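You operate a simulated robot arm through the tools that you are given. There is no shell and no other tool.

Carry out the task below with a simulated robot arm. There is one attempt and no reset: what you move stays moved.

JOB
Shut the tunnel down in order and cap the pipe.
Fine: heat off, wait till the screen says COLD, fan off, yellow cap on, main switch off last.

Only the result counts: the job must be done as asked and must still hold three seconds after the hand-in. Knocking over, shifting, dropping, spilling or breaking anything else fails it. Lids that push on must go on centred and level and be pressed home; caps that screw on are set level and turned clockwise until they are tight.

ROBOT AND FRAMES
A 7-joint arm with a three-finger gripper, fixed in place. Base frame: the origin is at the foot of the arm, x ahead of it, y to its left, z up; the work surface is at about z = 80. Readings come in cm, rad, newtons and seconds.
Its first joint turns from -2.897 to 2.897 rad. Payload 2.69 kg.
Tool frame: the origin (TCP) lies between the finger pads and is the grasp point; the fingertips stand 3 cm ahead of it; z points along the fingers, y is the line along which they close. The gripper opens to 12.8 cm. The gripper's body begins 11.7 cm behind the TCP.
Orientation is that of the tool frame in the base frame, as a unit quaternion [w, x, y, z]. With the fingers straight down and closing along the base's y, the tool's x points along the base's -x, its y along +y and its z along -z.

CONTROLS
- The arm moves only by the tool nudge_tool. Its argument "increments" is a list of rows, each an object (a shift or turn left out is 0, a gripper value left out holds the last) with "delta_pos": the shift along the tool's x, y, z in units of 20 mm (1.0 is 20 mm), a list of three; "rot": the turn, a rotation vector about the tool's x, y, z in units of 8 degrees (1.0 is 8 degrees), a list of three; "jaw": the opening in per cent of the stroke, from 0 (shut) to 100 (fully open). In form: [{"delta_pos": [x, y, z], "rot": [rx, ry, rz], "jaw": jaw}, ...]. A call has 1 to 20 rows; each row shifts and turns the commanded pose from where the row before left it, along the tool's axes as they then stand. A call with a number of a shift or a turn outside -1 to 1 is refused whole. A row lasts 0.2 s, in which the tool goes at most 5 cm and 0.15 rad; a call with a longer step from one row to the next is refused whole, and so is a gripper value outside its range. A pose out of reach is approached as far as the arm can. The call stops where the force on the tool passes 60 N (or 10 N more than at its start, if that is more) or the arm is blocked; 0.2 s more then pass. The fingers move at their own pace and stop on an object; they squeeze with about 40 N. The grip force told is the motor's: it shows also when the fingers shut on nothing. Time passes only in rows, and 0.2 s behind the last, so rows that do not move let the fingers close. The reply holds the time, the measured pose of the TCP, the force on the tool along the base axes, the opening and the grip force, in the units named above and with some noise, with the torque about the TCP (base axes, N m) and any sound that the robot's microphone picked up.
- Cameras (640 x 400 px; columns grow to the right, rows downward): "scene" is fixed at [21.79, -49.92, 148.2]; the picture's right is [0.88, -0.47, 0.00], its down [-0.20, -0.37, -0.91] and it looks along [0.43, 0.80, -0.41] (base axes); focal length 349 px, centre (320, 200). "wrist" rides on the gripper at [5.8, 5.4, -13.1] in the tool frame; the picture's right is [-0.68, 0.74, 0.00], its down [-0.62, -0.57, -0.55] and it looks along [-0.40, -0.37, 0.84] (tool axes); focal length 234 px, centre (320, 200). There is no depth. A picture from a camera that has moved, and an enlarged one, comes with that camera's place and axes in the base frame and with its lens.
- snapshot(camera): a new picture of that camera. The clock stands still meanwhile.
- lift_body(by): slides the trunk up (or, below 0, down) by that many cm; the arm rides with it, the base frame stays. It gives what a move gives, with no picture.
- close_up(camera, box): a new picture of the part [left, top, right, bottom] of that camera's present view, enlarged. The clock stands still meanwhile.
- hand_in(): hands the job in; it is judged then, once.

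Nothing tells you positions but the pictures and the camera data. Unless the task says otherwise, let go and move clear before handing in.

The tools are called after "Emit:" as a command line: name --argument value ..., lists and objects as JSON in quotes. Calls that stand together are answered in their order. nudge_tool: Moves the arm, as the interface text tells. Its arguments: {"type":"object","properties":{"increments":{"type":"array"}},"required":["increments"]} The other tools are called the same way: lift_body (by) slides the trunk up or down; snapshot (camera) takes a picture; close_up (camera, box) takes an enlarged picture of a part of a camera's view; hand_in () hands the job in.

At the start:

```text
time: 0.0
tool_pos: [46.18, 52.21, 119.11]
ee_rot: [0.001, 0.0, 1.0, 0.001]
ft_force: [1.0, -0.4, -0.2]
wrist_torque: [0.0, -0.01, 0.04]
opening: 12.81
grip_force: 0.1
trunk travel left (down, up): [-15.0, 20.0]
```

scene: 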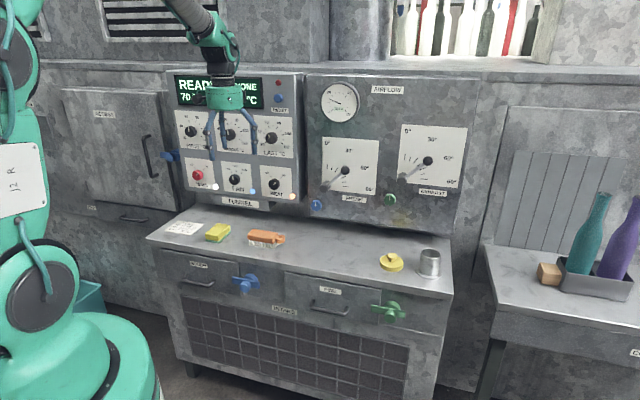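
wrist: 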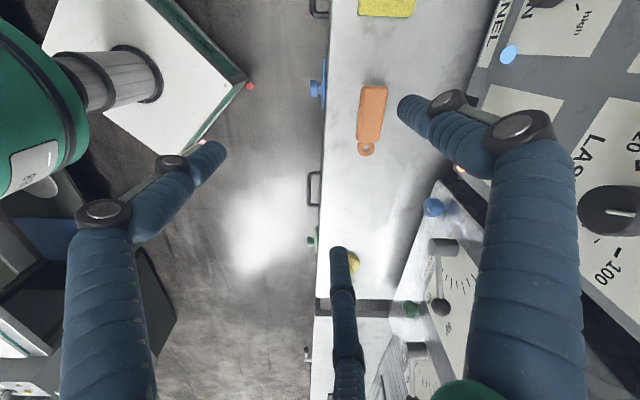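

I see a control panel with a screen, knobs and dials, and a bench with a yellow cap and a short pipe. I'll look closer at the panel and the bench before moving anything.

Emit:
close_up --camera "scene" --box '[160, 65, 310, 215]'

Emit:
close_up --camera "scene" --box '[300, 70, 480, 230]'

Emit:
close_up --camera "scene" --box '[140, 190, 460, 340]'

Emit:
close_up --camera "scene" --box '[360, 230, 460, 290]'

```text
2.67 times, centred on (235, 140) of scene
camera zoom: at [21.79, -49.92, 148.2], right [0.88, -0.47, 0.0], down [-0.2, -0.37, -0.91], along [0.43, 0.8, -0.41], focal length 930 px, centre (547, 360)
```

zoom: 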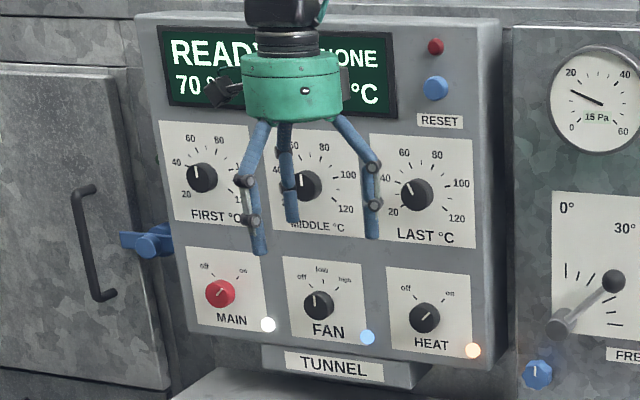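

```text
2.50 times, centred on (390, 150) of scene
camera zoom: at [21.79, -49.92, 148.2], right [0.88, -0.47, 0.0], down [-0.2, -0.37, -0.91], along [0.43, 0.8, -0.41], focal length 872 px, centre (145, 325)
```

zoom: 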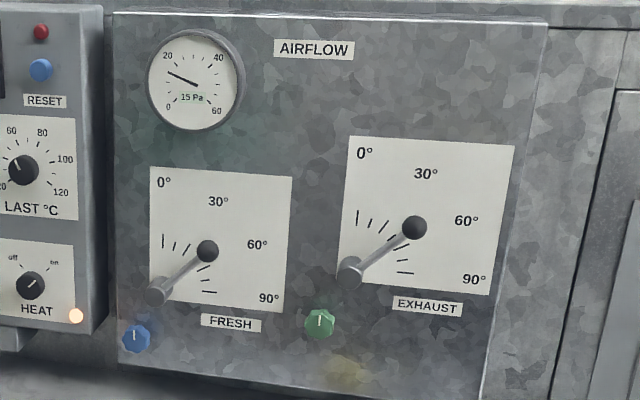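

```text
2.00 times, centred on (300, 265) of scene
camera zoom: at [21.79, -49.92, 148.2], right [0.88, -0.47, 0.0], down [-0.2, -0.37, -0.91], along [0.43, 0.8, -0.41], focal length 698 px, centre (360, 70)
```

zoom: 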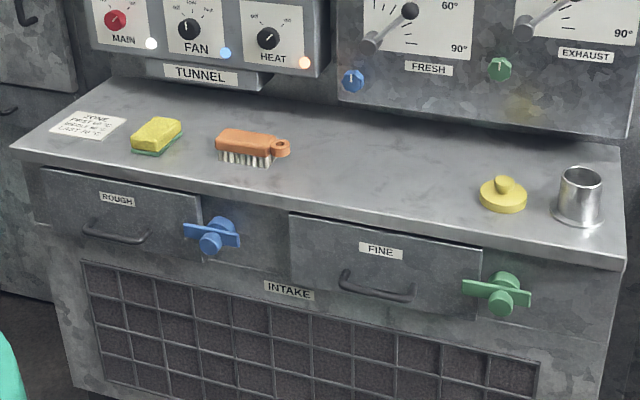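

```text
6.40 times, centred on (410, 260) of scene
camera zoom: at [21.79, -49.92, 148.2], right [0.88, -0.47, 0.0], down [-0.2, -0.37, -0.91], along [0.43, 0.8, -0.41], focal length 2233 px, centre (-256, -184)
```

zoom: 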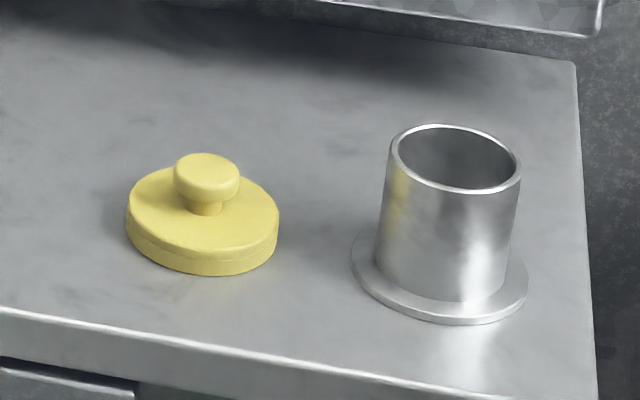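

The bench runs at about 45° to the base axes. The three lower knobs are MAIN, FAN and HEAT, and the cap and pipe are at the right end of the bench. I'll zoom in on the knobs, the screen and the note.

Emit:
close_up --camera "scene" --box '[175, 150, 305, 210]'

Emit:
close_up --camera "scene" --box '[165, 215, 215, 245]'

Emit:
close_up --camera "scene" --box '[165, 65, 305, 115]'

Emit:
close_up --camera "wrist" --box '[320, 0, 640, 200]'

```text
4.92 times, centred on (240, 180) of scene
camera zoom: at [21.79, -49.92, 148.2], right [0.88, -0.47, 0.0], down [-0.2, -0.37, -0.91], along [0.43, 0.8, -0.41], focal length 1718 px, centre (714, 298)
```

zoom: 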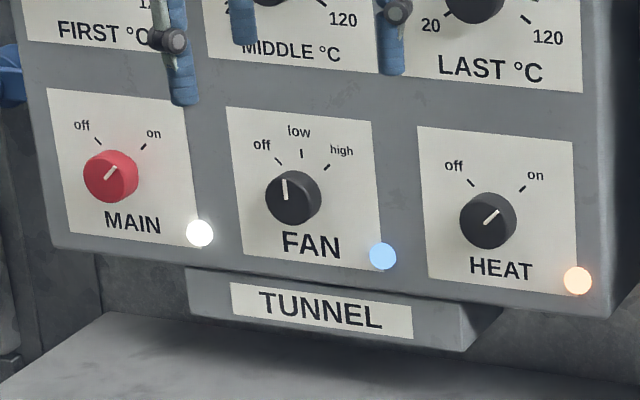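

```text
12.80 times, centred on (190, 230) of scene
camera zoom: at [21.79, -49.92, 148.2], right [0.88, -0.47, 0.0], down [-0.2, -0.37, -0.91], along [0.43, 0.8, -0.41], focal length 4466 px, centre (1984, -184)
```

zoom: 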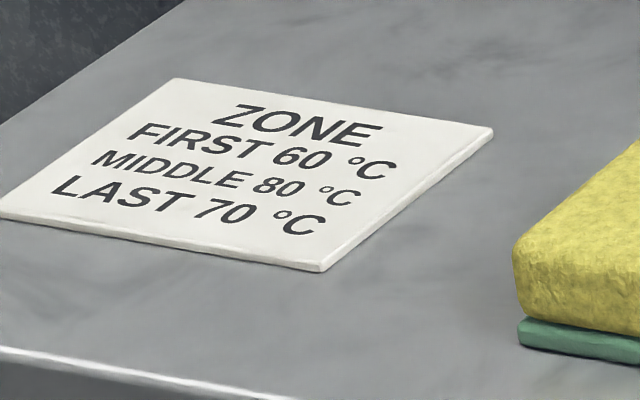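

```text
4.57 times, centred on (235, 90) of scene
camera zoom: at [21.79, -49.92, 148.2], right [0.88, -0.47, 0.0], down [-0.2, -0.37, -0.91], along [0.43, 0.8, -0.41], focal length 1595 px, centre (709, 703)
```

zoom: 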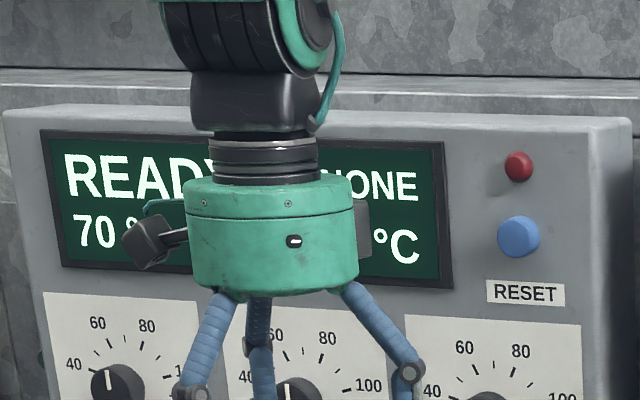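

```text
2.00 times, centred on (480, 100) of wrist
camera zoom: at [40.4, 57.67, 132.16], right [0.68, 0.74, 0.0], down [0.62, -0.57, 0.55], along [0.4, -0.37, -0.84], focal length 468 px, centre (0, 400)
```

zoom: 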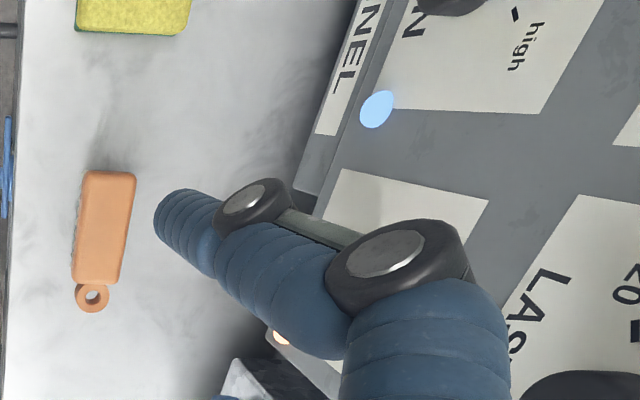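

The HEAT, FAN and MAIN knobs sit at about z = 98.4 on a panel plane about 95 cm out along the 45° direction. I'll turn the tool to point horizontally at the panel, staying well back from it.

Emit:
nudge_tool --increments '[{"rot": [0, 0, -1]}, {"rot": [0, 0, -1]}, {"rot": [0, 0, -1]}, {"rot": [0, 0, -1]}, {"rot": [0, 0, -1]}, {"rot": [0, 0, -0.625]}, {"rot": [0, 0, 0]}]'

```text
time: 1.6
tool_pos: [46.14, 52.24, 119.04]
ee_rot: [0.0, -0.384, 0.923, 0.0]
ft_force: [-0.3, 0.2, -0.1]
wrist_torque: [0.02, 0.02, -0.04]
opening: 12.81
grip_force: 0.0
trunk travel left (down, up): [-15.0, 20.0]
```

The tool's x axis now points away from the panel, as intended. Next I tilt it about its y axis until the fingers point at the panel.

Emit:
nudge_tool --increments '[{"rot": [0, -1, 0]}, {"rot": [0, -1, 0]}, {"rot": [0, -1, 0]}, {"rot": [0, -1, 0]}, {"rot": [0, -1, 0]}, {"rot": [0, -1, 0]}, {"rot": [0, -1, 0]}, {"rot": [0, -1, 0]}, {"rot": [0, -1, 0]}, {"rot": [0, -1, 0]}, {"rot": [0, -1, 0]}, {"rot": [0, -0.25, 0], "jaw": 60}, {"rot": [0, 0, 0]}]'

Emit:
snapshot --camera "wrist"

Emit:
snapshot --camera "scene"

```text
time: 4.4
tool_pos: [46.88, 51.35, 118.69]
ee_rot: [0.605, -0.286, 0.708, 0.227]
ft_force: [-0.9, -0.4, -0.2]
wrist_torque: [-0.01, -0.01, 0.02]
opening: 7.67
grip_force: 0.0
out of reach, approached as far as the arm can: row 8, 9
trunk travel left (down, up): [-15.0, 20.0]
```

```text
taken
camera wrist: at [33.27, 45.74, 114.96], right [-0.43, 0.63, 0.65], down [0.05, -0.7, 0.71], along [0.9, 0.34, 0.27], focal length 234 px, centre (320, 200)
```

wrist: 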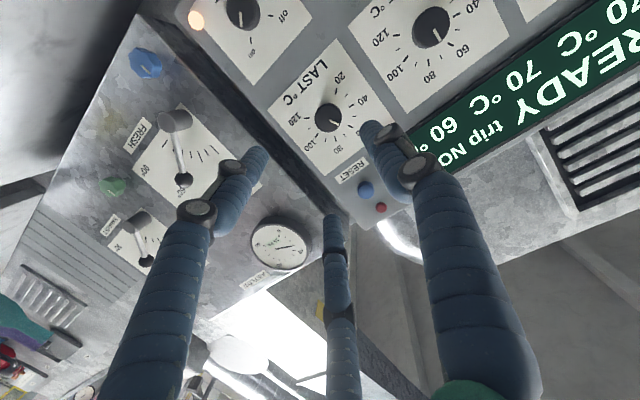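

```text
taken
```

scene: 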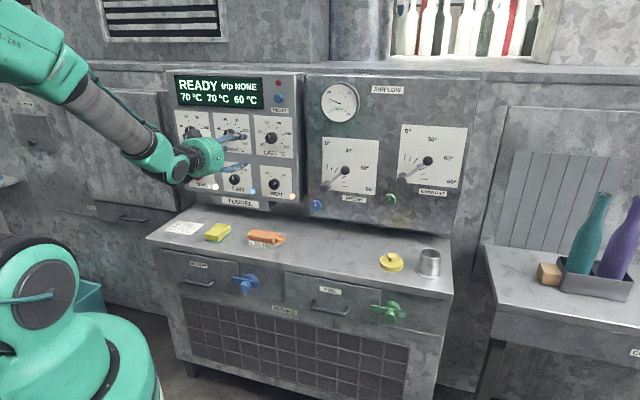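

The tool is about 8° short of horizontal because the arm ran short of reach on a couple of rows. I'll finish the tilt and start moving down.

Emit:
nudge_tool --increments '[{"rot": [0, -0.5, 0], "delta_pos": [0.5, 0, 0]}, {"rot": [0, -0.5, 0], "delta_pos": [0.5, 0, 0]}, {"delta_pos": [1, 0, 0]}, {"delta_pos": [0, 0, 0]}]'

```text
time: 5.4
tool_pos: [46.54, 51.22, 114.77]
ee_rot: [0.653, -0.266, 0.667, 0.241]
ft_force: [0.5, -0.3, 0.7]
wrist_torque: [-0.01, -0.03, -0.06]
opening: 7.7
grip_force: 0.0
out of reach, approached as far as the arm can: row 3
trunk travel left (down, up): [-15.0, 20.0]
```

The tool is nearly level now. I'll correct the small orientation error and go down toward knob height, still well back from the panel.

Emit:
nudge_tool --increments '[{"delta_pos": [1, 0, 0]}, {"delta_pos": [1, 0, 0]}, {"delta_pos": [1, 0, 0]}, {"delta_pos": [1, 0, 0], "rot": [-0.37, -0.23, 0.18]}, {"delta_pos": [1, 0, 0]}, {"delta_pos": [1, 0, 0]}, {"delta_pos": [1, 0, 0]}, {"delta_pos": [1, 0, 0]}, {"delta_pos": [0, 0, 0]}]'

Emit:
snapshot --camera "wrist"

Emit:
snapshot --camera "scene"

```text
time: 7.4
tool_pos: [42.67, 55.58, 102.84]
ee_rot: [0.656, -0.285, 0.648, 0.263]
ft_force: [0.6, 0.2, -0.4]
wrist_torque: [-0.01, 0.03, -0.02]
opening: 7.67
grip_force: 0.1
out of reach, approached as far as the arm can: row 1, 2, 3, 4, 5, 6, 7, 8
trunk travel left (down, up): [-15.0, 20.0]
```

```text
taken
camera wrist: at [29.82, 49.86, 96.83], right [-0.54, 0.53, 0.65], down [0.01, -0.77, 0.63], along [0.84, 0.35, 0.41], focal length 234 px, centre (320, 200)
```

wrist: 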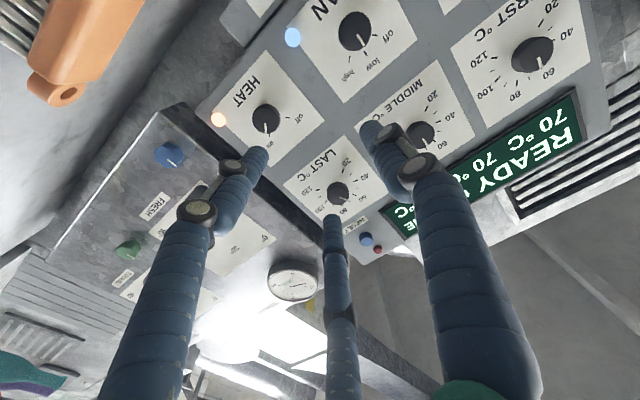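

```text
taken
```

scene: 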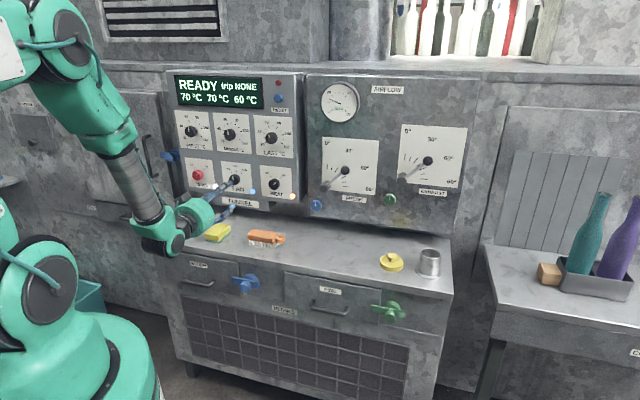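

The arm is folded too tightly to go straight down here and drifted sideways. Lowering the trunk should open the wrist, and there is clear space under the tool.

Emit:
lift_body --by -8

```text
time: 8.6
tool_pos: [42.59, 55.62, 94.83]
ee_rot: [0.657, -0.283, 0.648, 0.262]
ft_force: [1.0, -0.6, -0.8]
wrist_torque: [-0.01, 0.04, -0.04]
opening: 7.67
grip_force: 0.0
trunk travel left (down, up): [-7.0, 28.0]
```

The trunk is down 8 cm. Now I'll move up, outward and sideways to line up in front of the HEAT knob, staying about 10 cm off the panel.

Emit:
nudge_tool --increments '[{"delta_pos": [-1, 0, 0]}, {"delta_pos": [-0.8, 0, 0], "rot": [0, 0, 0.23]}, {"delta_pos": [0, -1, 0.5]}, {"delta_pos": [0, -1, 0.5]}, {"delta_pos": [0, -1, 0.5]}, {"delta_pos": [0, -0.5, 1]}, {"delta_pos": [0, 0, 1]}, {"delta_pos": [0, 0, 0]}]'

Emit:
snapshot --camera "wrist"

Emit:
snapshot --camera "scene"

```text
time: 10.4
tool_pos: [46.76, 59.82, 99.29]
ee_rot: [0.652, -0.269, 0.654, 0.271]
ft_force: [0.0, -0.1, -0.9]
wrist_torque: [-0.02, 0.02, 0.05]
opening: 7.67
grip_force: 0.0
out of reach, approached as far as the arm can: row 3, 4, 5, 6, 7
trunk travel left (down, up): [-7.0, 28.0]
```

```text
taken
camera wrist: at [33.84, 54.42, 93.64], right [-0.52, 0.52, 0.68], down [0.01, -0.79, 0.61], along [0.86, 0.33, 0.4], focal length 234 px, centre (320, 200)
```

wrist: 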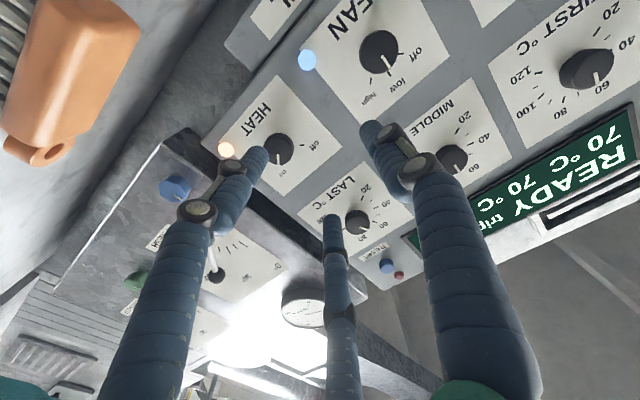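

```text
taken
```

scene: 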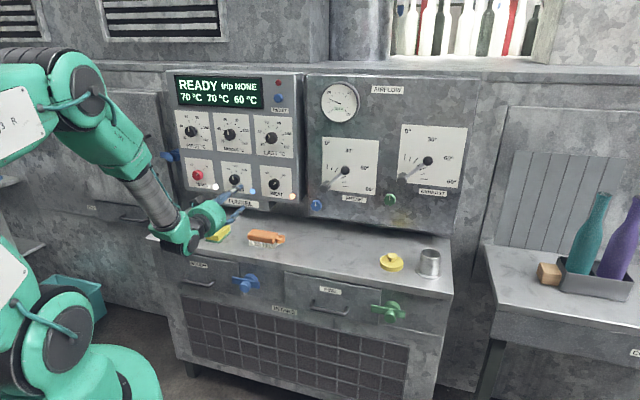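

I suspect the wrist joint is at its limit because the forearm is steep. I'll lower the trunk the rest of the way so the forearm levels out, then come back up to knob height.

Emit:
lift_body --by -6.5

Emit:
nudge_tool --increments '[{"delta_pos": [-1, 0, 0]}, {"delta_pos": [-1, 0, 0]}, {"delta_pos": [-0.8, 0, 0]}, {"delta_pos": [0, -1, 0]}, {"delta_pos": [0, -1, 0]}, {"delta_pos": [0, -1, 0]}, {"delta_pos": [0, -0.5, 0]}, {"delta_pos": [0, 0, 0]}]'

Emit:
snapshot --camera "scene"

Emit:
snapshot --camera "wrist"

```text
time: 11.4
tool_pos: [46.95, 59.81, 92.98]
ee_rot: [0.652, -0.269, 0.654, 0.271]
ft_force: [0.0, 0.4, 0.1]
wrist_torque: [-0.01, 0.01, -0.01]
opening: 7.67
grip_force: 0.0
trunk travel left (down, up): [-0.5, 34.5]
```

```text
time: 13.2
tool_pos: [48.15, 58.03, 98.39]
ee_rot: [0.654, -0.263, 0.658, 0.264]
ft_force: [0.3, 0.6, 0.4]
wrist_torque: [0.0, -0.02, -0.02]
opening: 7.66
grip_force: 0.1
out of reach, approached as far as the arm can: row 5, 6, 7
trunk travel left (down, up): [-0.5, 34.5]
```

```text
taken
```

scene: 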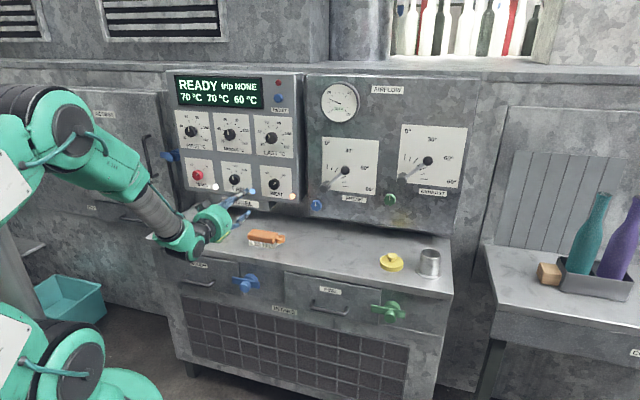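

```text
taken
camera wrist: at [35.07, 52.68, 92.57], right [-0.51, 0.53, 0.68], down [0.0, -0.79, 0.62], along [0.86, 0.31, 0.4], focal length 234 px, centre (320, 200)
```

wrist: 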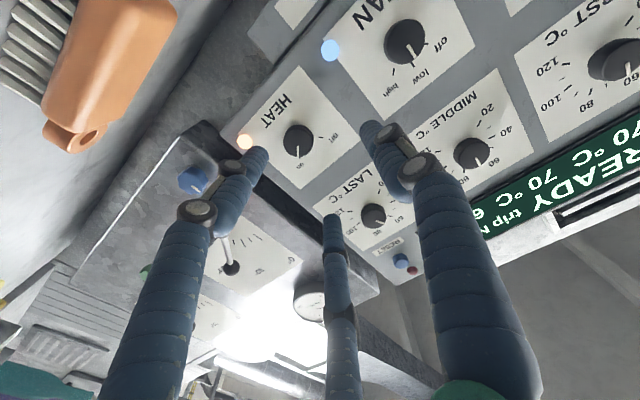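

Lowering the trunk helped. The forearm should level out more as the tool moves toward the panel, so I'll go forward first, still clear of the knobs, and then sideways.

Emit:
nudge_tool --increments '[{"delta_pos": [0, 0, 1]}, {"delta_pos": [0, 0, 1]}, {"delta_pos": [0, 0, 1]}, {"delta_pos": [0, -1, 0.3]}, {"delta_pos": [0, -1, 0.2]}, {"delta_pos": [0, -0.5, 0]}, {"delta_pos": [0, 0, 0]}]'

```text
time: 14.8
tool_pos: [51.98, 62.15, 98.07]
ee_rot: [0.654, -0.262, 0.659, 0.262]
ft_force: [0.7, -0.5, 0.0]
wrist_torque: [0.02, -0.01, -0.01]
opening: 7.67
grip_force: 0.0
out of reach, approached as far as the arm can: row 1, 2, 4, 5, 6
trunk travel left (down, up): [-0.5, 34.5]
```

Sideways motion is still limited, and I think the last joint is near its end stop. The gripper is symmetric, so I'll spin the tool 180° about its own axis. That also leaves room for turning the knobs counter-clockwise.

Emit:
nudge_tool --increments '[{"rot": [0, 0, 1]}, {"rot": [0, 0, 1]}, {"rot": [0, 0, 1]}, {"rot": [0, 0, 1]}, {"rot": [0, 0, 1]}, {"rot": [0, 0, 1]}, {"rot": [0, 0, 1]}, {"rot": [0, 0, 1]}, {"rot": [0, 0, 1]}, {"rot": [0, 0, 1]}, {"rot": [0, 0, 0]}]'

```text
time: 17.2
tool_pos: [42.84, 78.21, 122.37]
ee_rot: [0.4, 0.202, 0.733, 0.512]
ft_force: [0.2, 0.8, 1.0]
wrist_torque: [-0.04, -0.01, 0.02]
opening: 7.66
grip_force: 0.1
out of reach, approached as far as the arm can: row 1, 2, 3, 4, 5, 6, 7, 8, 9, 10
trunk travel left (down, up): [-0.5, 34.5]
```

The arm could not follow that spin and drifted up and left. Nothing was touched, and I'll check the pictures before moving again.

Emit:
snapshot --camera "scene"

Emit:
snapshot --camera "wrist"

Emit:
close_up --camera "scene" --box '[0, 60, 320, 260]'

```text
taken
```

scene: 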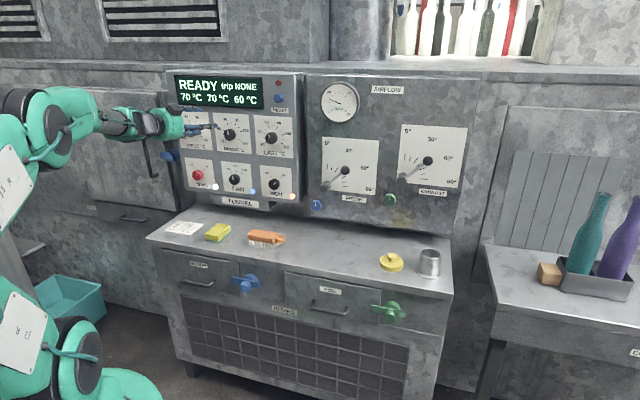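

```text
taken
camera wrist: at [28.4, 76.74, 127.1], right [0.32, -0.19, 0.93], down [0.0, -0.98, -0.19], along [0.95, 0.06, -0.32], focal length 234 px, centre (320, 200)
```

wrist: 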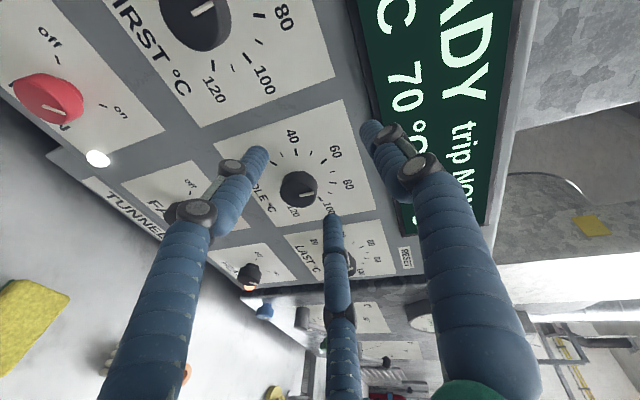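

```text
2.00 times, centred on (160, 160) of scene
camera zoom: at [21.79, -49.92, 148.2], right [0.88, -0.47, 0.0], down [-0.2, -0.37, -0.91], along [0.43, 0.8, -0.41], focal length 698 px, centre (640, 280)
```

zoom: 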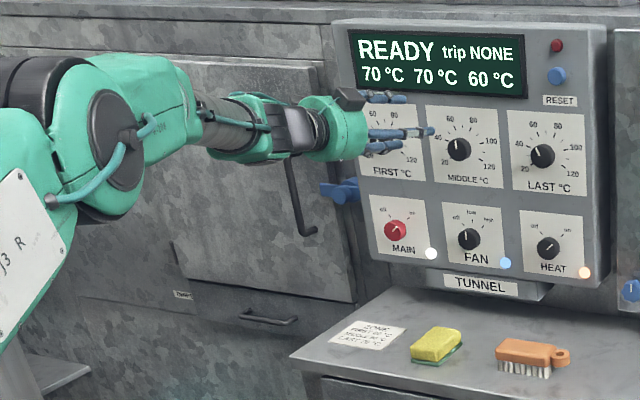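

The fingers are several cm clear of the panel, beside the FIRST dial. I'll back straight away from it in small steps and see how the arm responds.

Emit:
nudge_tool --increments '[{"delta_pos": [0, 0, -1]}, {"delta_pos": [0, 0, -1]}, {"delta_pos": [0, 0, 0]}]'

```text
time: 18.0
tool_pos: [39.59, 76.4, 124.39]
ee_rot: [0.402, 0.201, 0.729, 0.517]
ft_force: [-0.2, -0.2, 0.0]
wrist_torque: [0.0, 0.01, 0.0]
opening: 7.7
grip_force: 0.0
out of reach, approached as far as the arm can: row 1, 2
trunk travel left (down, up): [-0.5, 34.5]
```

The arm keeps reporting limits in this posture, because a level tool close in is an awkward shape for it. I'll undo the spin in small steps at this safe height, then switch to a tool that slopes downward.

Emit:
nudge_tool --increments '[{"rot": [0, 0, -1]}, {"rot": [0, 0, -1]}, {"rot": [0, 0, -1]}, {"rot": [0, 0, 0]}]'

```text
time: 19.0
tool_pos: [39.73, 76.41, 124.31]
ee_rot: [0.502, 0.046, 0.752, 0.426]
ft_force: [0.3, 0.1, -0.1]
wrist_torque: [-0.01, -0.02, 0.0]
opening: 7.65
grip_force: 0.1
trunk travel left (down, up): [-0.5, 34.5]
```

That works, so I'll continue unwinding the spin.

Emit:
nudge_tool --increments '[{"rot": [0, 0, -1]}, {"rot": [0, 0, -1]}, {"rot": [0, 0, -1]}, {"rot": [0, 0, -1]}, {"rot": [0, 0, -1]}, {"rot": [0, 0, 0]}]'

```text
time: 20.4
tool_pos: [39.72, 76.51, 124.35]
ee_rot: [0.617, -0.214, 0.722, 0.229]
ft_force: [0.4, 0.3, 0.0]
wrist_torque: [0.0, -0.01, 0.04]
opening: 7.66
grip_force: 0.1
trunk travel left (down, up): [-0.5, 34.5]
```

The tool is nearly back to its earlier orientation. Next I pitch it about 30° below horizontal and aim it square at the panel.

Emit:
nudge_tool --increments '[{"rot": [-0.22, 0.7, -0.2]}, {"rot": [-0.22, 0.7, -0.2]}, {"rot": [-0.22, 0.7, -0.2]}, {"rot": [-0.22, 0.71, -0.2]}, {"rot": [0, 0, 0]}]'

```text
time: 21.6
tool_pos: [39.74, 76.57, 124.31]
ee_rot: [0.462, -0.332, 0.799, 0.194]
ft_force: [0.3, 0.0, 0.0]
wrist_torque: [0.01, -0.03, -0.02]
opening: 7.66
grip_force: 0.1
trunk travel left (down, up): [-0.5, 34.5]
```

That orientation is exact. I'll translate toward the front of the HEAT knob in two stages.

Emit:
nudge_tool --increments '[{"delta_pos": [0.74, -1, 0.33]}, {"delta_pos": [0.74, -1, 0.33]}, {"delta_pos": [0.74, -1, 0.33]}, {"delta_pos": [0.74, -1, 0.33]}, {"delta_pos": [0.74, -1, 0.33]}, {"delta_pos": [0.74, -1, 0.33]}, {"delta_pos": [0, 0, 0]}]'

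```text
time: 23.2
tool_pos: [47.45, 67.29, 114.59]
ee_rot: [0.462, -0.33, 0.8, 0.192]
ft_force: [0.3, -0.7, -0.3]
wrist_torque: [0.01, 0.0, 0.02]
opening: 7.64
grip_force: 0.0
trunk travel left (down, up): [-0.5, 34.5]
```

No limits this time. I'll continue the second half.

Emit:
nudge_tool --increments '[{"delta_pos": [0.74, -1, 0.33]}, {"delta_pos": [0.74, -1, 0.33]}, {"delta_pos": [0.74, -1, 0.33]}, {"delta_pos": [0.74, -1, 0.33]}, {"delta_pos": [0.74, -1, 0.33]}, {"delta_pos": [0.74, -1, 0.33]}, {"delta_pos": [0, 0, 0]}]'

Emit:
snapshot --camera "wrist"

Emit:
snapshot --camera "scene"

```text
time: 24.8
tool_pos: [55.18, 58.12, 104.93]
ee_rot: [0.462, -0.331, 0.8, 0.193]
ft_force: [-0.5, -0.5, -0.1]
wrist_torque: [0.01, 0.01, -0.01]
opening: 7.7
grip_force: 0.1
trunk travel left (down, up): [-0.5, 34.5]
```

```text
taken
camera wrist: at [41.27, 51.85, 106.54], right [-0.28, 0.76, 0.59], down [0.28, -0.52, 0.81], along [0.92, 0.39, -0.07], focal length 234 px, centre (320, 200)
```

wrist: 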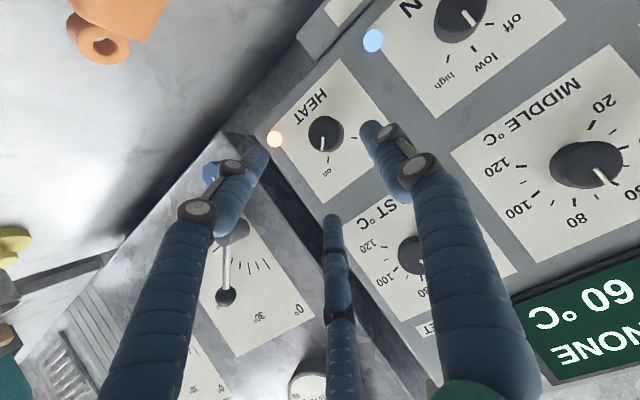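

```text
taken
```

scene: 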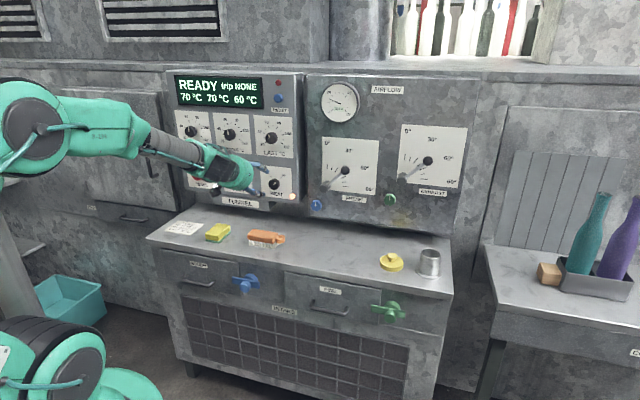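

The tool is now in front of and slightly above the HEAT knob, with no limits reported. I'll take enlarged views to fix the knob's position and size.

Emit:
close_up --camera "wrist" --box '[240, 50, 480, 200]'

Emit:
close_up --camera "scene" --box '[230, 160, 310, 210]'

```text
2.67 times, centred on (360, 125) of wrist
camera zoom: at [41.27, 51.85, 106.54], right [-0.28, 0.76, 0.59], down [0.28, -0.52, 0.81], along [0.92, 0.39, -0.07], focal length 624 px, centre (213, 400)
```

zoom: 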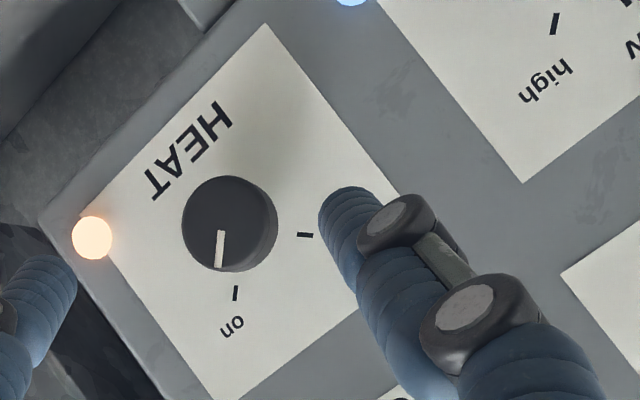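

```text
8.00 times, centred on (270, 185) of scene
camera zoom: at [21.79, -49.92, 148.2], right [0.88, -0.47, 0.0], down [-0.2, -0.37, -0.91], along [0.43, 0.8, -0.41], focal length 2791 px, centre (720, 320)
```

zoom: 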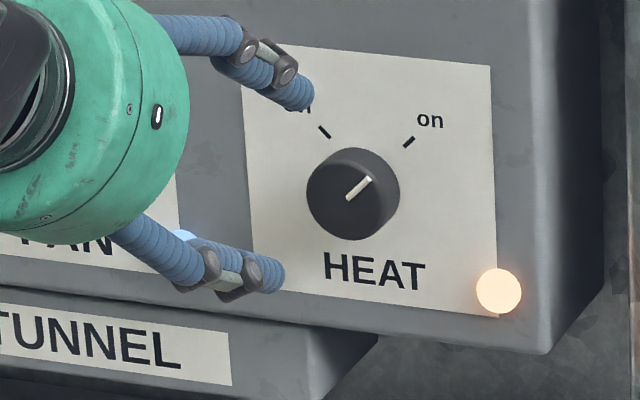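

Both cameras agree: the HEAT knob's face is at about D = 92.7 (distance along the 45° line), S = -1.8 (sideways), z = 98.6, and the panel is at about D = 95.6. I'll go in part way, stop short of the knob, and reduce the pitch.

Emit:
nudge_tool --increments '[{"delta_pos": [0, -0.15, 1]}, {"delta_pos": [0, 0, 1]}, {"delta_pos": [0, 0, 1]}, {"delta_pos": [0, 0, 0.8]}, {"rot": [0, -0.9, 0]}, {"rot": [0, -0.9, 0]}, {"rot": [0, 0, 0]}]'

```text
time: 26.4
tool_pos: [60.83, 61.81, 100.72]
ee_rot: [0.53, -0.3, 0.771, 0.186]
ft_force: [0.2, 0.1, 0.3]
wrist_torque: [0.02, -0.01, -0.01]
opening: 7.67
grip_force: 0.0
out of reach, approached as far as the arm can: row 5, 6
trunk travel left (down, up): [-0.5, 34.5]
```

The arm cannot get flatter than about 25° here. I'll restore the 30° pitch and test, short of the knob, how far the tool can swing about the knob axis.

Emit:
nudge_tool --increments '[{"rot": [-0.26, 0.52, 0]}, {"rot": [-0.26, 0.52, 0]}, {"rot": [0, 0, 0]}]'

```text
time: 27.2
tool_pos: [60.91, 61.65, 100.68]
ee_rot: [0.461, -0.332, 0.8, 0.192]
ft_force: [-0.5, 0.2, 0.1]
wrist_torque: [0.02, -0.02, 0.01]
opening: 7.67
grip_force: 0.0
trunk travel left (down, up): [-0.5, 34.5]
```

Orientation is restored. I'll correct the sideways offset and try a 32° counter-clockwise swing about the knob axis in free space.

Emit:
nudge_tool --increments '[{"delta_pos": [0, 0.65, 0]}, {"rot": [0.5, 0, -0.866]}, {"rot": [0.5, 0, -0.866]}, {"rot": [0.5, 0, -0.866]}, {"rot": [0.5, 0, -0.866]}, {"rot": [0, 0, 0]}]'

```text
time: 28.6
tool_pos: [60.02, 62.52, 100.8]
ee_rot: [0.535, -0.447, 0.716, -0.036]
ft_force: [-0.2, 0.4, 0.0]
wrist_torque: [-0.02, -0.01, -0.02]
opening: 7.69
grip_force: 0.1
trunk travel left (down, up): [-0.5, 34.5]
```

The full swing was followed with no limit. I'll test further.

Emit:
nudge_tool --increments '[{"rot": [0.5, 0, -0.866]}, {"rot": [0.5, 0, -0.866]}, {"rot": [0.5, 0, -0.866]}, {"rot": [0, 0, 0]}]'

```text
time: 29.6
tool_pos: [59.95, 62.5, 100.81]
ee_rot: [0.563, -0.51, 0.617, -0.207]
ft_force: [0.2, 1.0, -0.5]
wrist_torque: [-0.02, -0.03, 0.02]
opening: 7.67
grip_force: 0.0
trunk travel left (down, up): [-0.5, 34.5]
```

Emit:
nudge_tool --increments '[{"rot": [0.5, 0, -0.866]}, {"rot": [0.5, 0, -0.866]}, {"rot": [0.5, 0, -0.866]}, {"rot": [0.5, 0, -0.866]}, {"rot": [0, 0, 0]}]'

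```text
time: 30.8
tool_pos: [60.02, 62.59, 100.86]
ee_rot: [0.563, -0.559, 0.442, -0.419]
ft_force: [-0.6, 0.6, -0.2]
wrist_torque: [0.01, -0.03, 0.0]
opening: 7.67
grip_force: 0.0
trunk travel left (down, up): [-0.5, 34.5]
```

It reached 88° with no limit. I'll try two more rows for margin, then look.

Emit:
nudge_tool --increments '[{"rot": [0.5, 0, -0.866]}, {"rot": [0.5, 0, -0.866]}, {"rot": [0, 0, 0]}]'

Emit:
snapshot --camera "scene"

Emit:
snapshot --camera "wrist"

```text
time: 31.6
tool_pos: [60.05, 62.52, 100.73]
ee_rot: [-0.546, 0.568, -0.341, 0.513]
ft_force: [-0.5, 0.1, 0.4]
wrist_torque: [0.0, -0.01, -0.03]
opening: 7.68
grip_force: 0.1
trunk travel left (down, up): [-0.5, 34.5]
```

```text
taken
```

scene: 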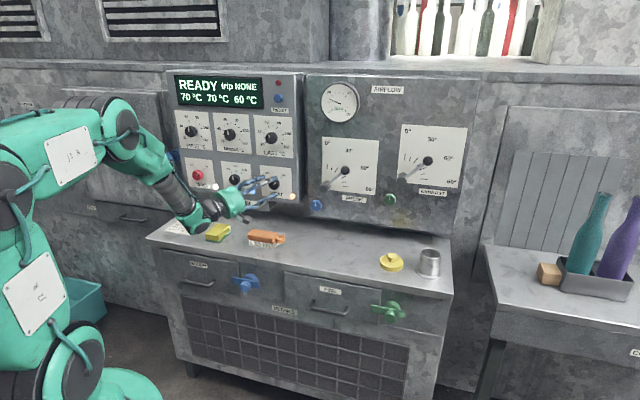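

```text
taken
camera wrist: at [49.87, 52.6, 95.29], right [-0.04, 0.51, -0.86], down [-0.77, 0.53, 0.35], along [0.64, 0.67, 0.38], focal length 234 px, centre (320, 200)
```

wrist: 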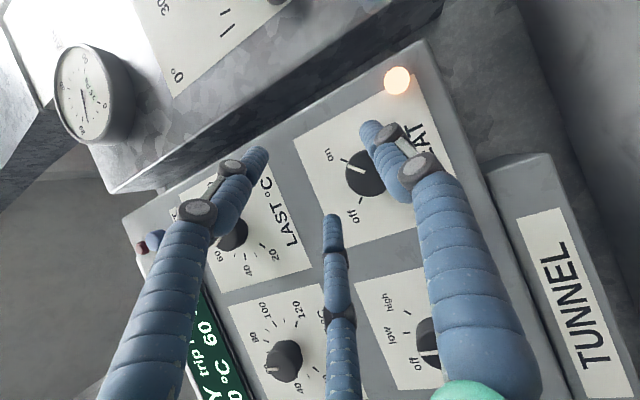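

It reaches 104° counter-clockwise. The wrist hangs low and left here, so I'll check its clearance to the bench and sponge.

Emit:
close_up --camera "scene" --box '[140, 150, 300, 250]'

```text
4.00 times, centred on (220, 200) of scene
camera zoom: at [21.79, -49.92, 148.2], right [0.88, -0.47, 0.0], down [-0.2, -0.37, -0.91], along [0.43, 0.8, -0.41], focal length 1396 px, centre (720, 200)
```

zoom: 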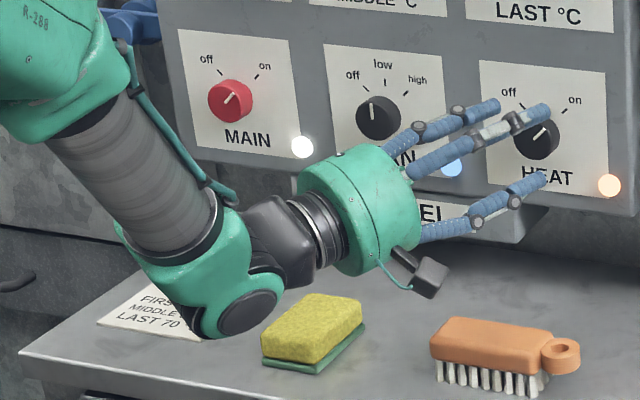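

The wrist has over 10 cm of clearance above the bench. I'll swing back to the starting orientation in the same steps.

Emit:
nudge_tool --increments '[{"rot": [-0.5, 0, 0.866]}, {"rot": [-0.5, 0, 0.866]}, {"rot": [-0.5, 0, 0.866]}, {"rot": [-0.5, 0, 0.866]}, {"rot": [-0.5, 0, 0.866]}, {"rot": [-0.5, 0, 0.866]}, {"rot": [-0.5, 0, 0.866]}, {"rot": [-0.5, 0, 0.866]}, {"rot": [-0.5, 0, 0.866]}, {"rot": [-0.5, 0, 0.866]}, {"rot": [-0.5, 0, 0.866]}, {"rot": [-0.5, 0, 0.866]}, {"rot": [-0.5, 0, 0.866]}, {"rot": [0, 0, 0]}]'

```text
time: 34.6
tool_pos: [59.99, 62.55, 100.87]
ee_rot: [0.461, -0.331, 0.8, 0.192]
ft_force: [0.8, 0.0, 0.2]
wrist_torque: [-0.01, 0.01, 0.02]
opening: 7.7
grip_force: 0.1
trunk travel left (down, up): [-0.5, 34.5]
```

I'm back at the start orientation in front of the HEAT knob. Now I go in so the pads straddle the knob, with the tips just off the panel.

Emit:
nudge_tool --increments '[{"delta_pos": [-0.2, 0, 0.64]}, {"delta_pos": [-0.2, 0, 0.64]}, {"delta_pos": [-0.2, 0, 0.64]}, {"delta_pos": [-0.2, 0, 0.64]}, {"delta_pos": [0, 0, 0]}]'

Emit:
close_up --camera "scene" --box '[210, 140, 310, 210]'

Emit:
snapshot --camera "wrist"

```text
time: 35.8
tool_pos: [63.75, 66.27, 99.55]
ee_rot: [0.462, -0.333, 0.8, 0.193]
ft_force: [-1.4, -3.1, -0.6]
wrist_torque: [-0.01, 0.0, -0.09]
opening: 7.95
grip_force: 0.1
trunk travel left (down, up): [-0.5, 34.5]
```

```text
5.71 times, centred on (260, 175) of scene
camera zoom: at [21.79, -49.92, 148.2], right [0.88, -0.47, 0.0], down [-0.2, -0.37, -0.91], along [0.43, 0.8, -0.41], focal length 1994 px, centre (663, 343)
```

zoom: 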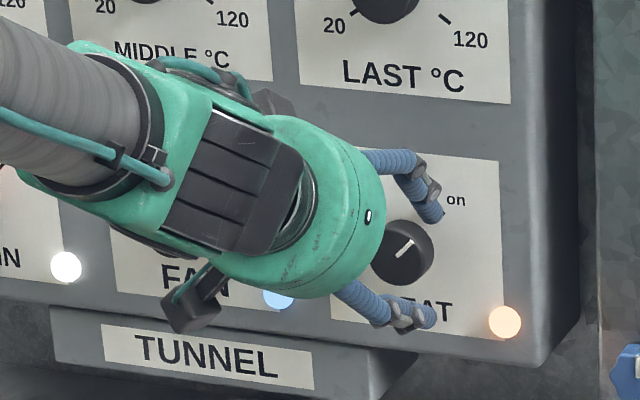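

```text
taken
camera wrist: at [49.85, 60.02, 101.14], right [-0.28, 0.76, 0.59], down [0.28, -0.52, 0.81], along [0.92, 0.39, -0.07], focal length 234 px, centre (320, 200)
```

wrist: 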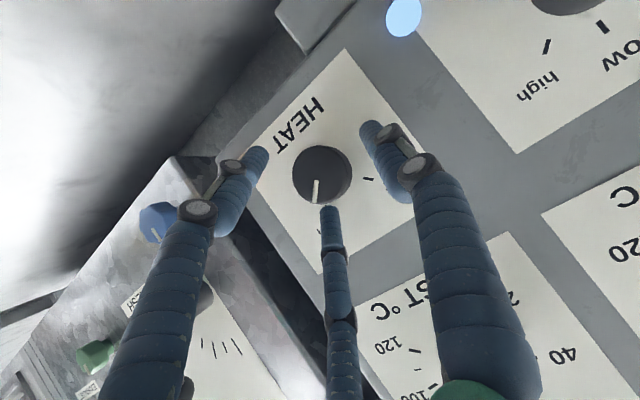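

There is a slight contact of about 3 N and the opening changed a little, so something is brushing. I'll look closely before closing the fingers.

Emit:
close_up --camera "wrist" --box '[220, 90, 440, 240]'

Emit:
close_up --camera "scene" --box '[262, 160, 302, 205]'

```text
2.67 times, centred on (330, 165) of wrist
camera zoom: at [49.85, 60.02, 101.14], right [-0.28, 0.76, 0.59], down [0.28, -0.52, 0.81], along [0.92, 0.39, -0.07], focal length 624 px, centre (293, 293)
```

zoom: 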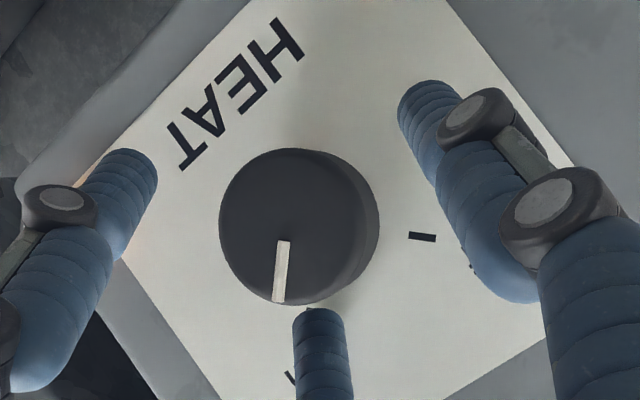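

```text
8.89 times, centred on (282, 182) of scene
camera zoom: at [21.79, -49.92, 148.2], right [0.88, -0.47, 0.0], down [-0.2, -0.37, -0.91], along [0.43, 0.8, -0.41], focal length 3102 px, centre (658, 356)
```

zoom: 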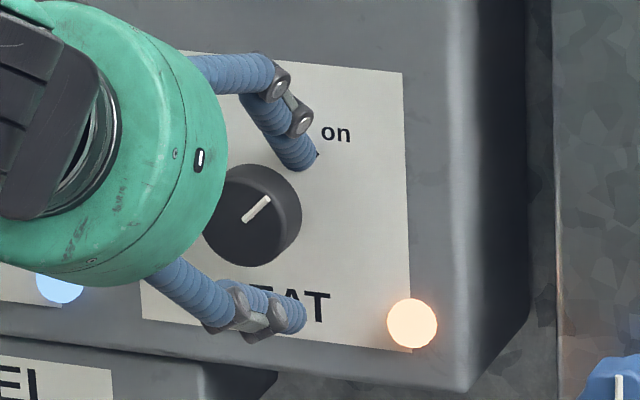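

I'll back off 1 cm along the tool axis and compare the readings, to learn what the contact was.

Emit:
nudge_tool --increments '[{"delta_pos": [0, 0, -0.5]}, {"delta_pos": [0, 0, 0]}]'

```text
time: 36.4
tool_pos: [63.02, 65.58, 100.06]
ee_rot: [0.463, -0.331, 0.8, 0.191]
ft_force: [0.2, -0.3, 0.1]
wrist_torque: [0.0, -0.04, 0.01]
opening: 7.67
grip_force: 0.1
trunk travel left (down, up): [-0.5, 34.5]
```

The picture shows all three fingers really do move, and the upper one was being pressed by the panel. A 30° slope is too steep for three fingers around the knob, so I'll back off and look for a posture with the tool square to the panel, starting from the swung-left side that worked.

Emit:
nudge_tool --increments '[{"delta_pos": [0, 0, -1]}, {"delta_pos": [0, 0, -1]}, {"delta_pos": [0.5, 0, -0.5]}, {"rot": [0.5, 0, -0.866]}, {"rot": [0.5, 0, -0.866]}, {"rot": [0.5, 0, -0.866]}, {"rot": [0.5, 0, -0.866]}, {"rot": [0.5, 0, -0.866]}, {"rot": [0.5, 0, -0.866]}, {"rot": [0.5, 0, -0.866]}, {"rot": [0.5, 0, -0.866]}, {"rot": [0.5, 0, -0.866]}, {"rot": [0.5, 0, -0.866]}, {"rot": [0.5, 0, -0.866]}, {"rot": [0, 0, 0]}]'

```text
time: 39.6
tool_pos: [59.59, 62.27, 101.76]
ee_rot: [0.562, -0.56, 0.442, -0.419]
ft_force: [-0.2, -0.4, 0.6]
wrist_torque: [-0.01, 0.01, -0.02]
opening: 7.66
grip_force: 0.0
trunk travel left (down, up): [-0.5, 34.5]
```

Now I yaw the tool toward square with the panel in small steps.

Emit:
nudge_tool --increments '[{"rot": [0, -0.9, 0]}, {"rot": [0, -0.9, 0]}, {"rot": [0, 0, 0]}]'

```text
time: 40.4
tool_pos: [59.57, 62.3, 101.75]
ee_rot: [0.614, -0.607, 0.368, -0.344]
ft_force: [-0.9, -0.2, 0.3]
wrist_torque: [-0.02, 0.02, -0.01]
opening: 7.72
grip_force: 0.0
trunk travel left (down, up): [-0.5, 34.5]
```

No limit so far. I'll continue to square.

Emit:
nudge_tool --increments '[{"rot": [0, -0.9, 0]}, {"rot": [0, -0.9, 0]}, {"rot": [0, 0, 0]}]'

```text
time: 41.2
tool_pos: [59.54, 62.32, 101.76]
ee_rot: [0.645, -0.637, 0.311, -0.286]
ft_force: [1.0, -0.3, 0.2]
wrist_torque: [0.02, 0.0, -0.02]
opening: 7.66
grip_force: 0.0
out of reach, approached as far as the arm can: row 2
trunk travel left (down, up): [-0.5, 34.5]
```

The tool is now within 5° of square and level. I'll test how far it can roll each way here, starting with the counter-clockwise direction the knobs need.

Emit:
nudge_tool --increments '[{"rot": [0, 0, -1]}, {"rot": [0, 0, -1]}, {"rot": [0, 0, -1]}, {"rot": [0, 0, 0]}]'

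```text
time: 42.2
tool_pos: [59.57, 62.26, 101.78]
ee_rot: [-0.57, 0.688, -0.172, 0.416]
ft_force: [0.0, -0.1, -0.1]
wrist_torque: [-0.05, 0.03, -0.01]
opening: 7.71
grip_force: 0.2
trunk travel left (down, up): [-0.5, 34.5]
```

Emit:
nudge_tool --increments '[{"rot": [0, 0, -1]}, {"rot": [0, 0, -1]}, {"rot": [0, 0, -1]}, {"rot": [0, 0, -1]}, {"rot": [0, 0, -1]}, {"rot": [0, 0, 0]}]'

```text
time: 43.6
tool_pos: [59.62, 62.27, 101.74]
ee_rot: [-0.394, 0.704, 0.074, 0.586]
ft_force: [-0.5, -0.1, -0.4]
wrist_torque: [0.0, 0.01, -0.01]
opening: 7.67
grip_force: 0.1
trunk travel left (down, up): [-0.5, 34.5]
```

Counter-clockwise roll stays free. I'll test the remaining part of a quarter turn.

Emit:
nudge_tool --increments '[{"rot": [0, 0, -1]}, {"rot": [0, 0, -1]}, {"rot": [0, 0, -1]}, {"rot": [0, 0, -1]}, {"rot": [0, 0, 0]}]'

Emit:
snapshot --camera "scene"

Emit:
snapshot --camera "wrist"

```text
time: 44.8
tool_pos: [59.61, 62.33, 101.85]
ee_rot: [-0.218, 0.657, 0.266, 0.671]
ft_force: [0.6, -1.1, 0.5]
wrist_torque: [-0.01, 0.01, 0.01]
opening: 7.7
grip_force: 0.1
trunk travel left (down, up): [-0.5, 34.5]
```

```text
taken
```

scene: 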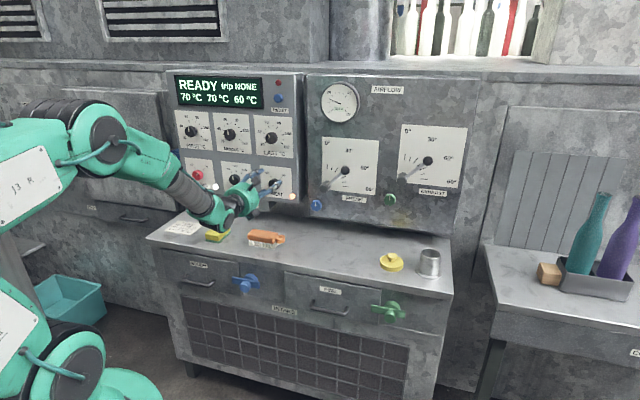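

```text
taken
camera wrist: at [52.87, 50.07, 108.09], right [0.5, -0.6, -0.62], down [-0.76, 0.05, -0.65], along [0.42, 0.8, -0.43], focal length 234 px, centre (320, 200)
```

wrist: 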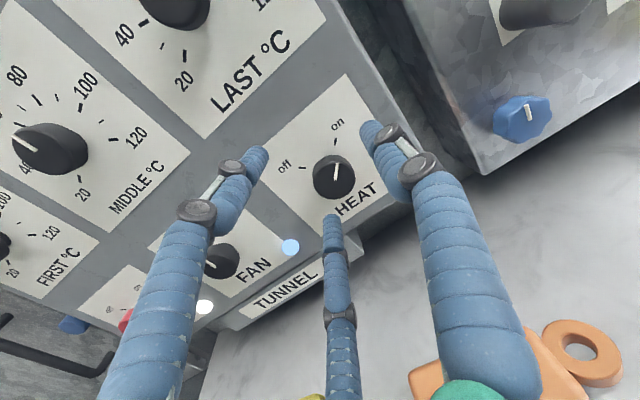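

The tool is level in a comfortable posture, with more than a quarter turn of counter-clockwise roll available. I'll remove the remaining 5° yaw error here, then roll back to the start of the range.

Emit:
nudge_tool --increments '[{"rot": [0.31, 0, 0]}, {"rot": [0.31, 0, 0]}, {"rot": [0, 0, 0]}]'

```text
time: 45.6
tool_pos: [59.67, 62.25, 101.68]
ee_rot: [-0.218, 0.657, 0.264, 0.671]
ft_force: [0.3, 1.4, 0.2]
wrist_torque: [0.02, 0.01, 0.0]
opening: 7.68
grip_force: 0.0
out of reach, approached as far as the arm can: row 2
trunk travel left (down, up): [-0.5, 34.5]
```

That last bit of yaw is out of reach, but 5° is acceptable. I'll roll back 96° and come down level with the knob axis.

Emit:
nudge_tool --increments '[{"rot": [0, 0, 1]}, {"rot": [0, 0, 1]}, {"rot": [0, 0, 1]}, {"rot": [0, 0, 1]}, {"rot": [0, 0, 1]}, {"rot": [0, 0, 1]}, {"rot": [0, 0, 1]}, {"rot": [0, 0, 1]}, {"rot": [0, 0, 1]}, {"rot": [0, 0, 1]}, {"rot": [0, 0, 1]}, {"rot": [0, 0, 1]}, {"rot": [0, 0, 0]}]'

```text
time: 48.4
tool_pos: [59.63, 62.2, 101.79]
ee_rot: [0.645, -0.636, 0.312, -0.287]
ft_force: [-1.2, -0.3, 0.0]
wrist_torque: [-0.03, 0.0, -0.02]
opening: 7.68
grip_force: 0.2
trunk travel left (down, up): [-0.5, 34.5]
```

Emit:
nudge_tool --increments '[{"delta_pos": [-0.13, 0.77, 0]}, {"delta_pos": [-0.13, 0.77, 0]}, {"delta_pos": [0, 0, 0.5]}, {"delta_pos": [0, 0, 0.5]}, {"delta_pos": [0, 0, 0]}]'

Emit:
snapshot --camera "wrist"

Emit:
close_up --camera "scene" --box '[210, 150, 310, 220]'

```text
time: 49.6
tool_pos: [60.83, 63.96, 98.73]
ee_rot: [0.645, -0.636, 0.311, -0.287]
ft_force: [-0.5, 0.1, 0.1]
wrist_torque: [0.02, -0.02, 0.03]
opening: 7.64
grip_force: 0.1
trunk travel left (down, up): [-0.5, 34.5]
```

```text
taken
camera wrist: at [54.37, 51.23, 93.24], right [-0.45, 0.54, -0.71], down [-0.8, 0.11, 0.59], along [0.39, 0.84, 0.38], focal length 234 px, centre (320, 200)
```

wrist: 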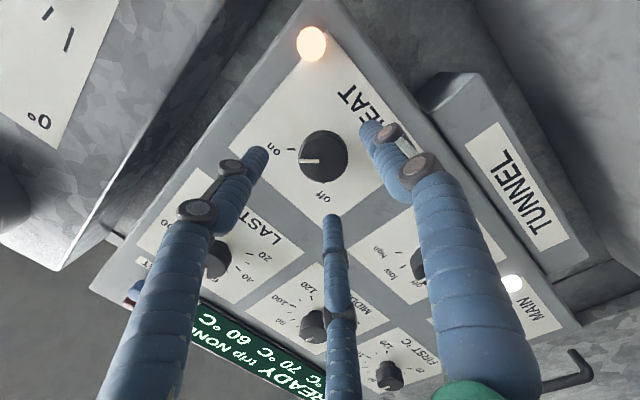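

```text
5.71 times, centred on (260, 185) of scene
camera zoom: at [21.79, -49.92, 148.2], right [0.88, -0.47, 0.0], down [-0.2, -0.37, -0.91], along [0.43, 0.8, -0.41], focal length 1994 px, centre (663, 286)
```

zoom: 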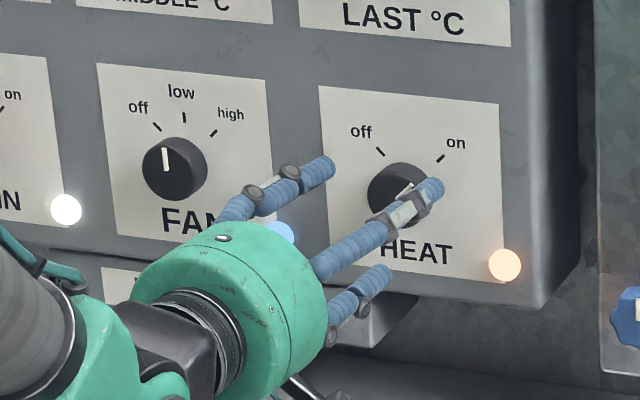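

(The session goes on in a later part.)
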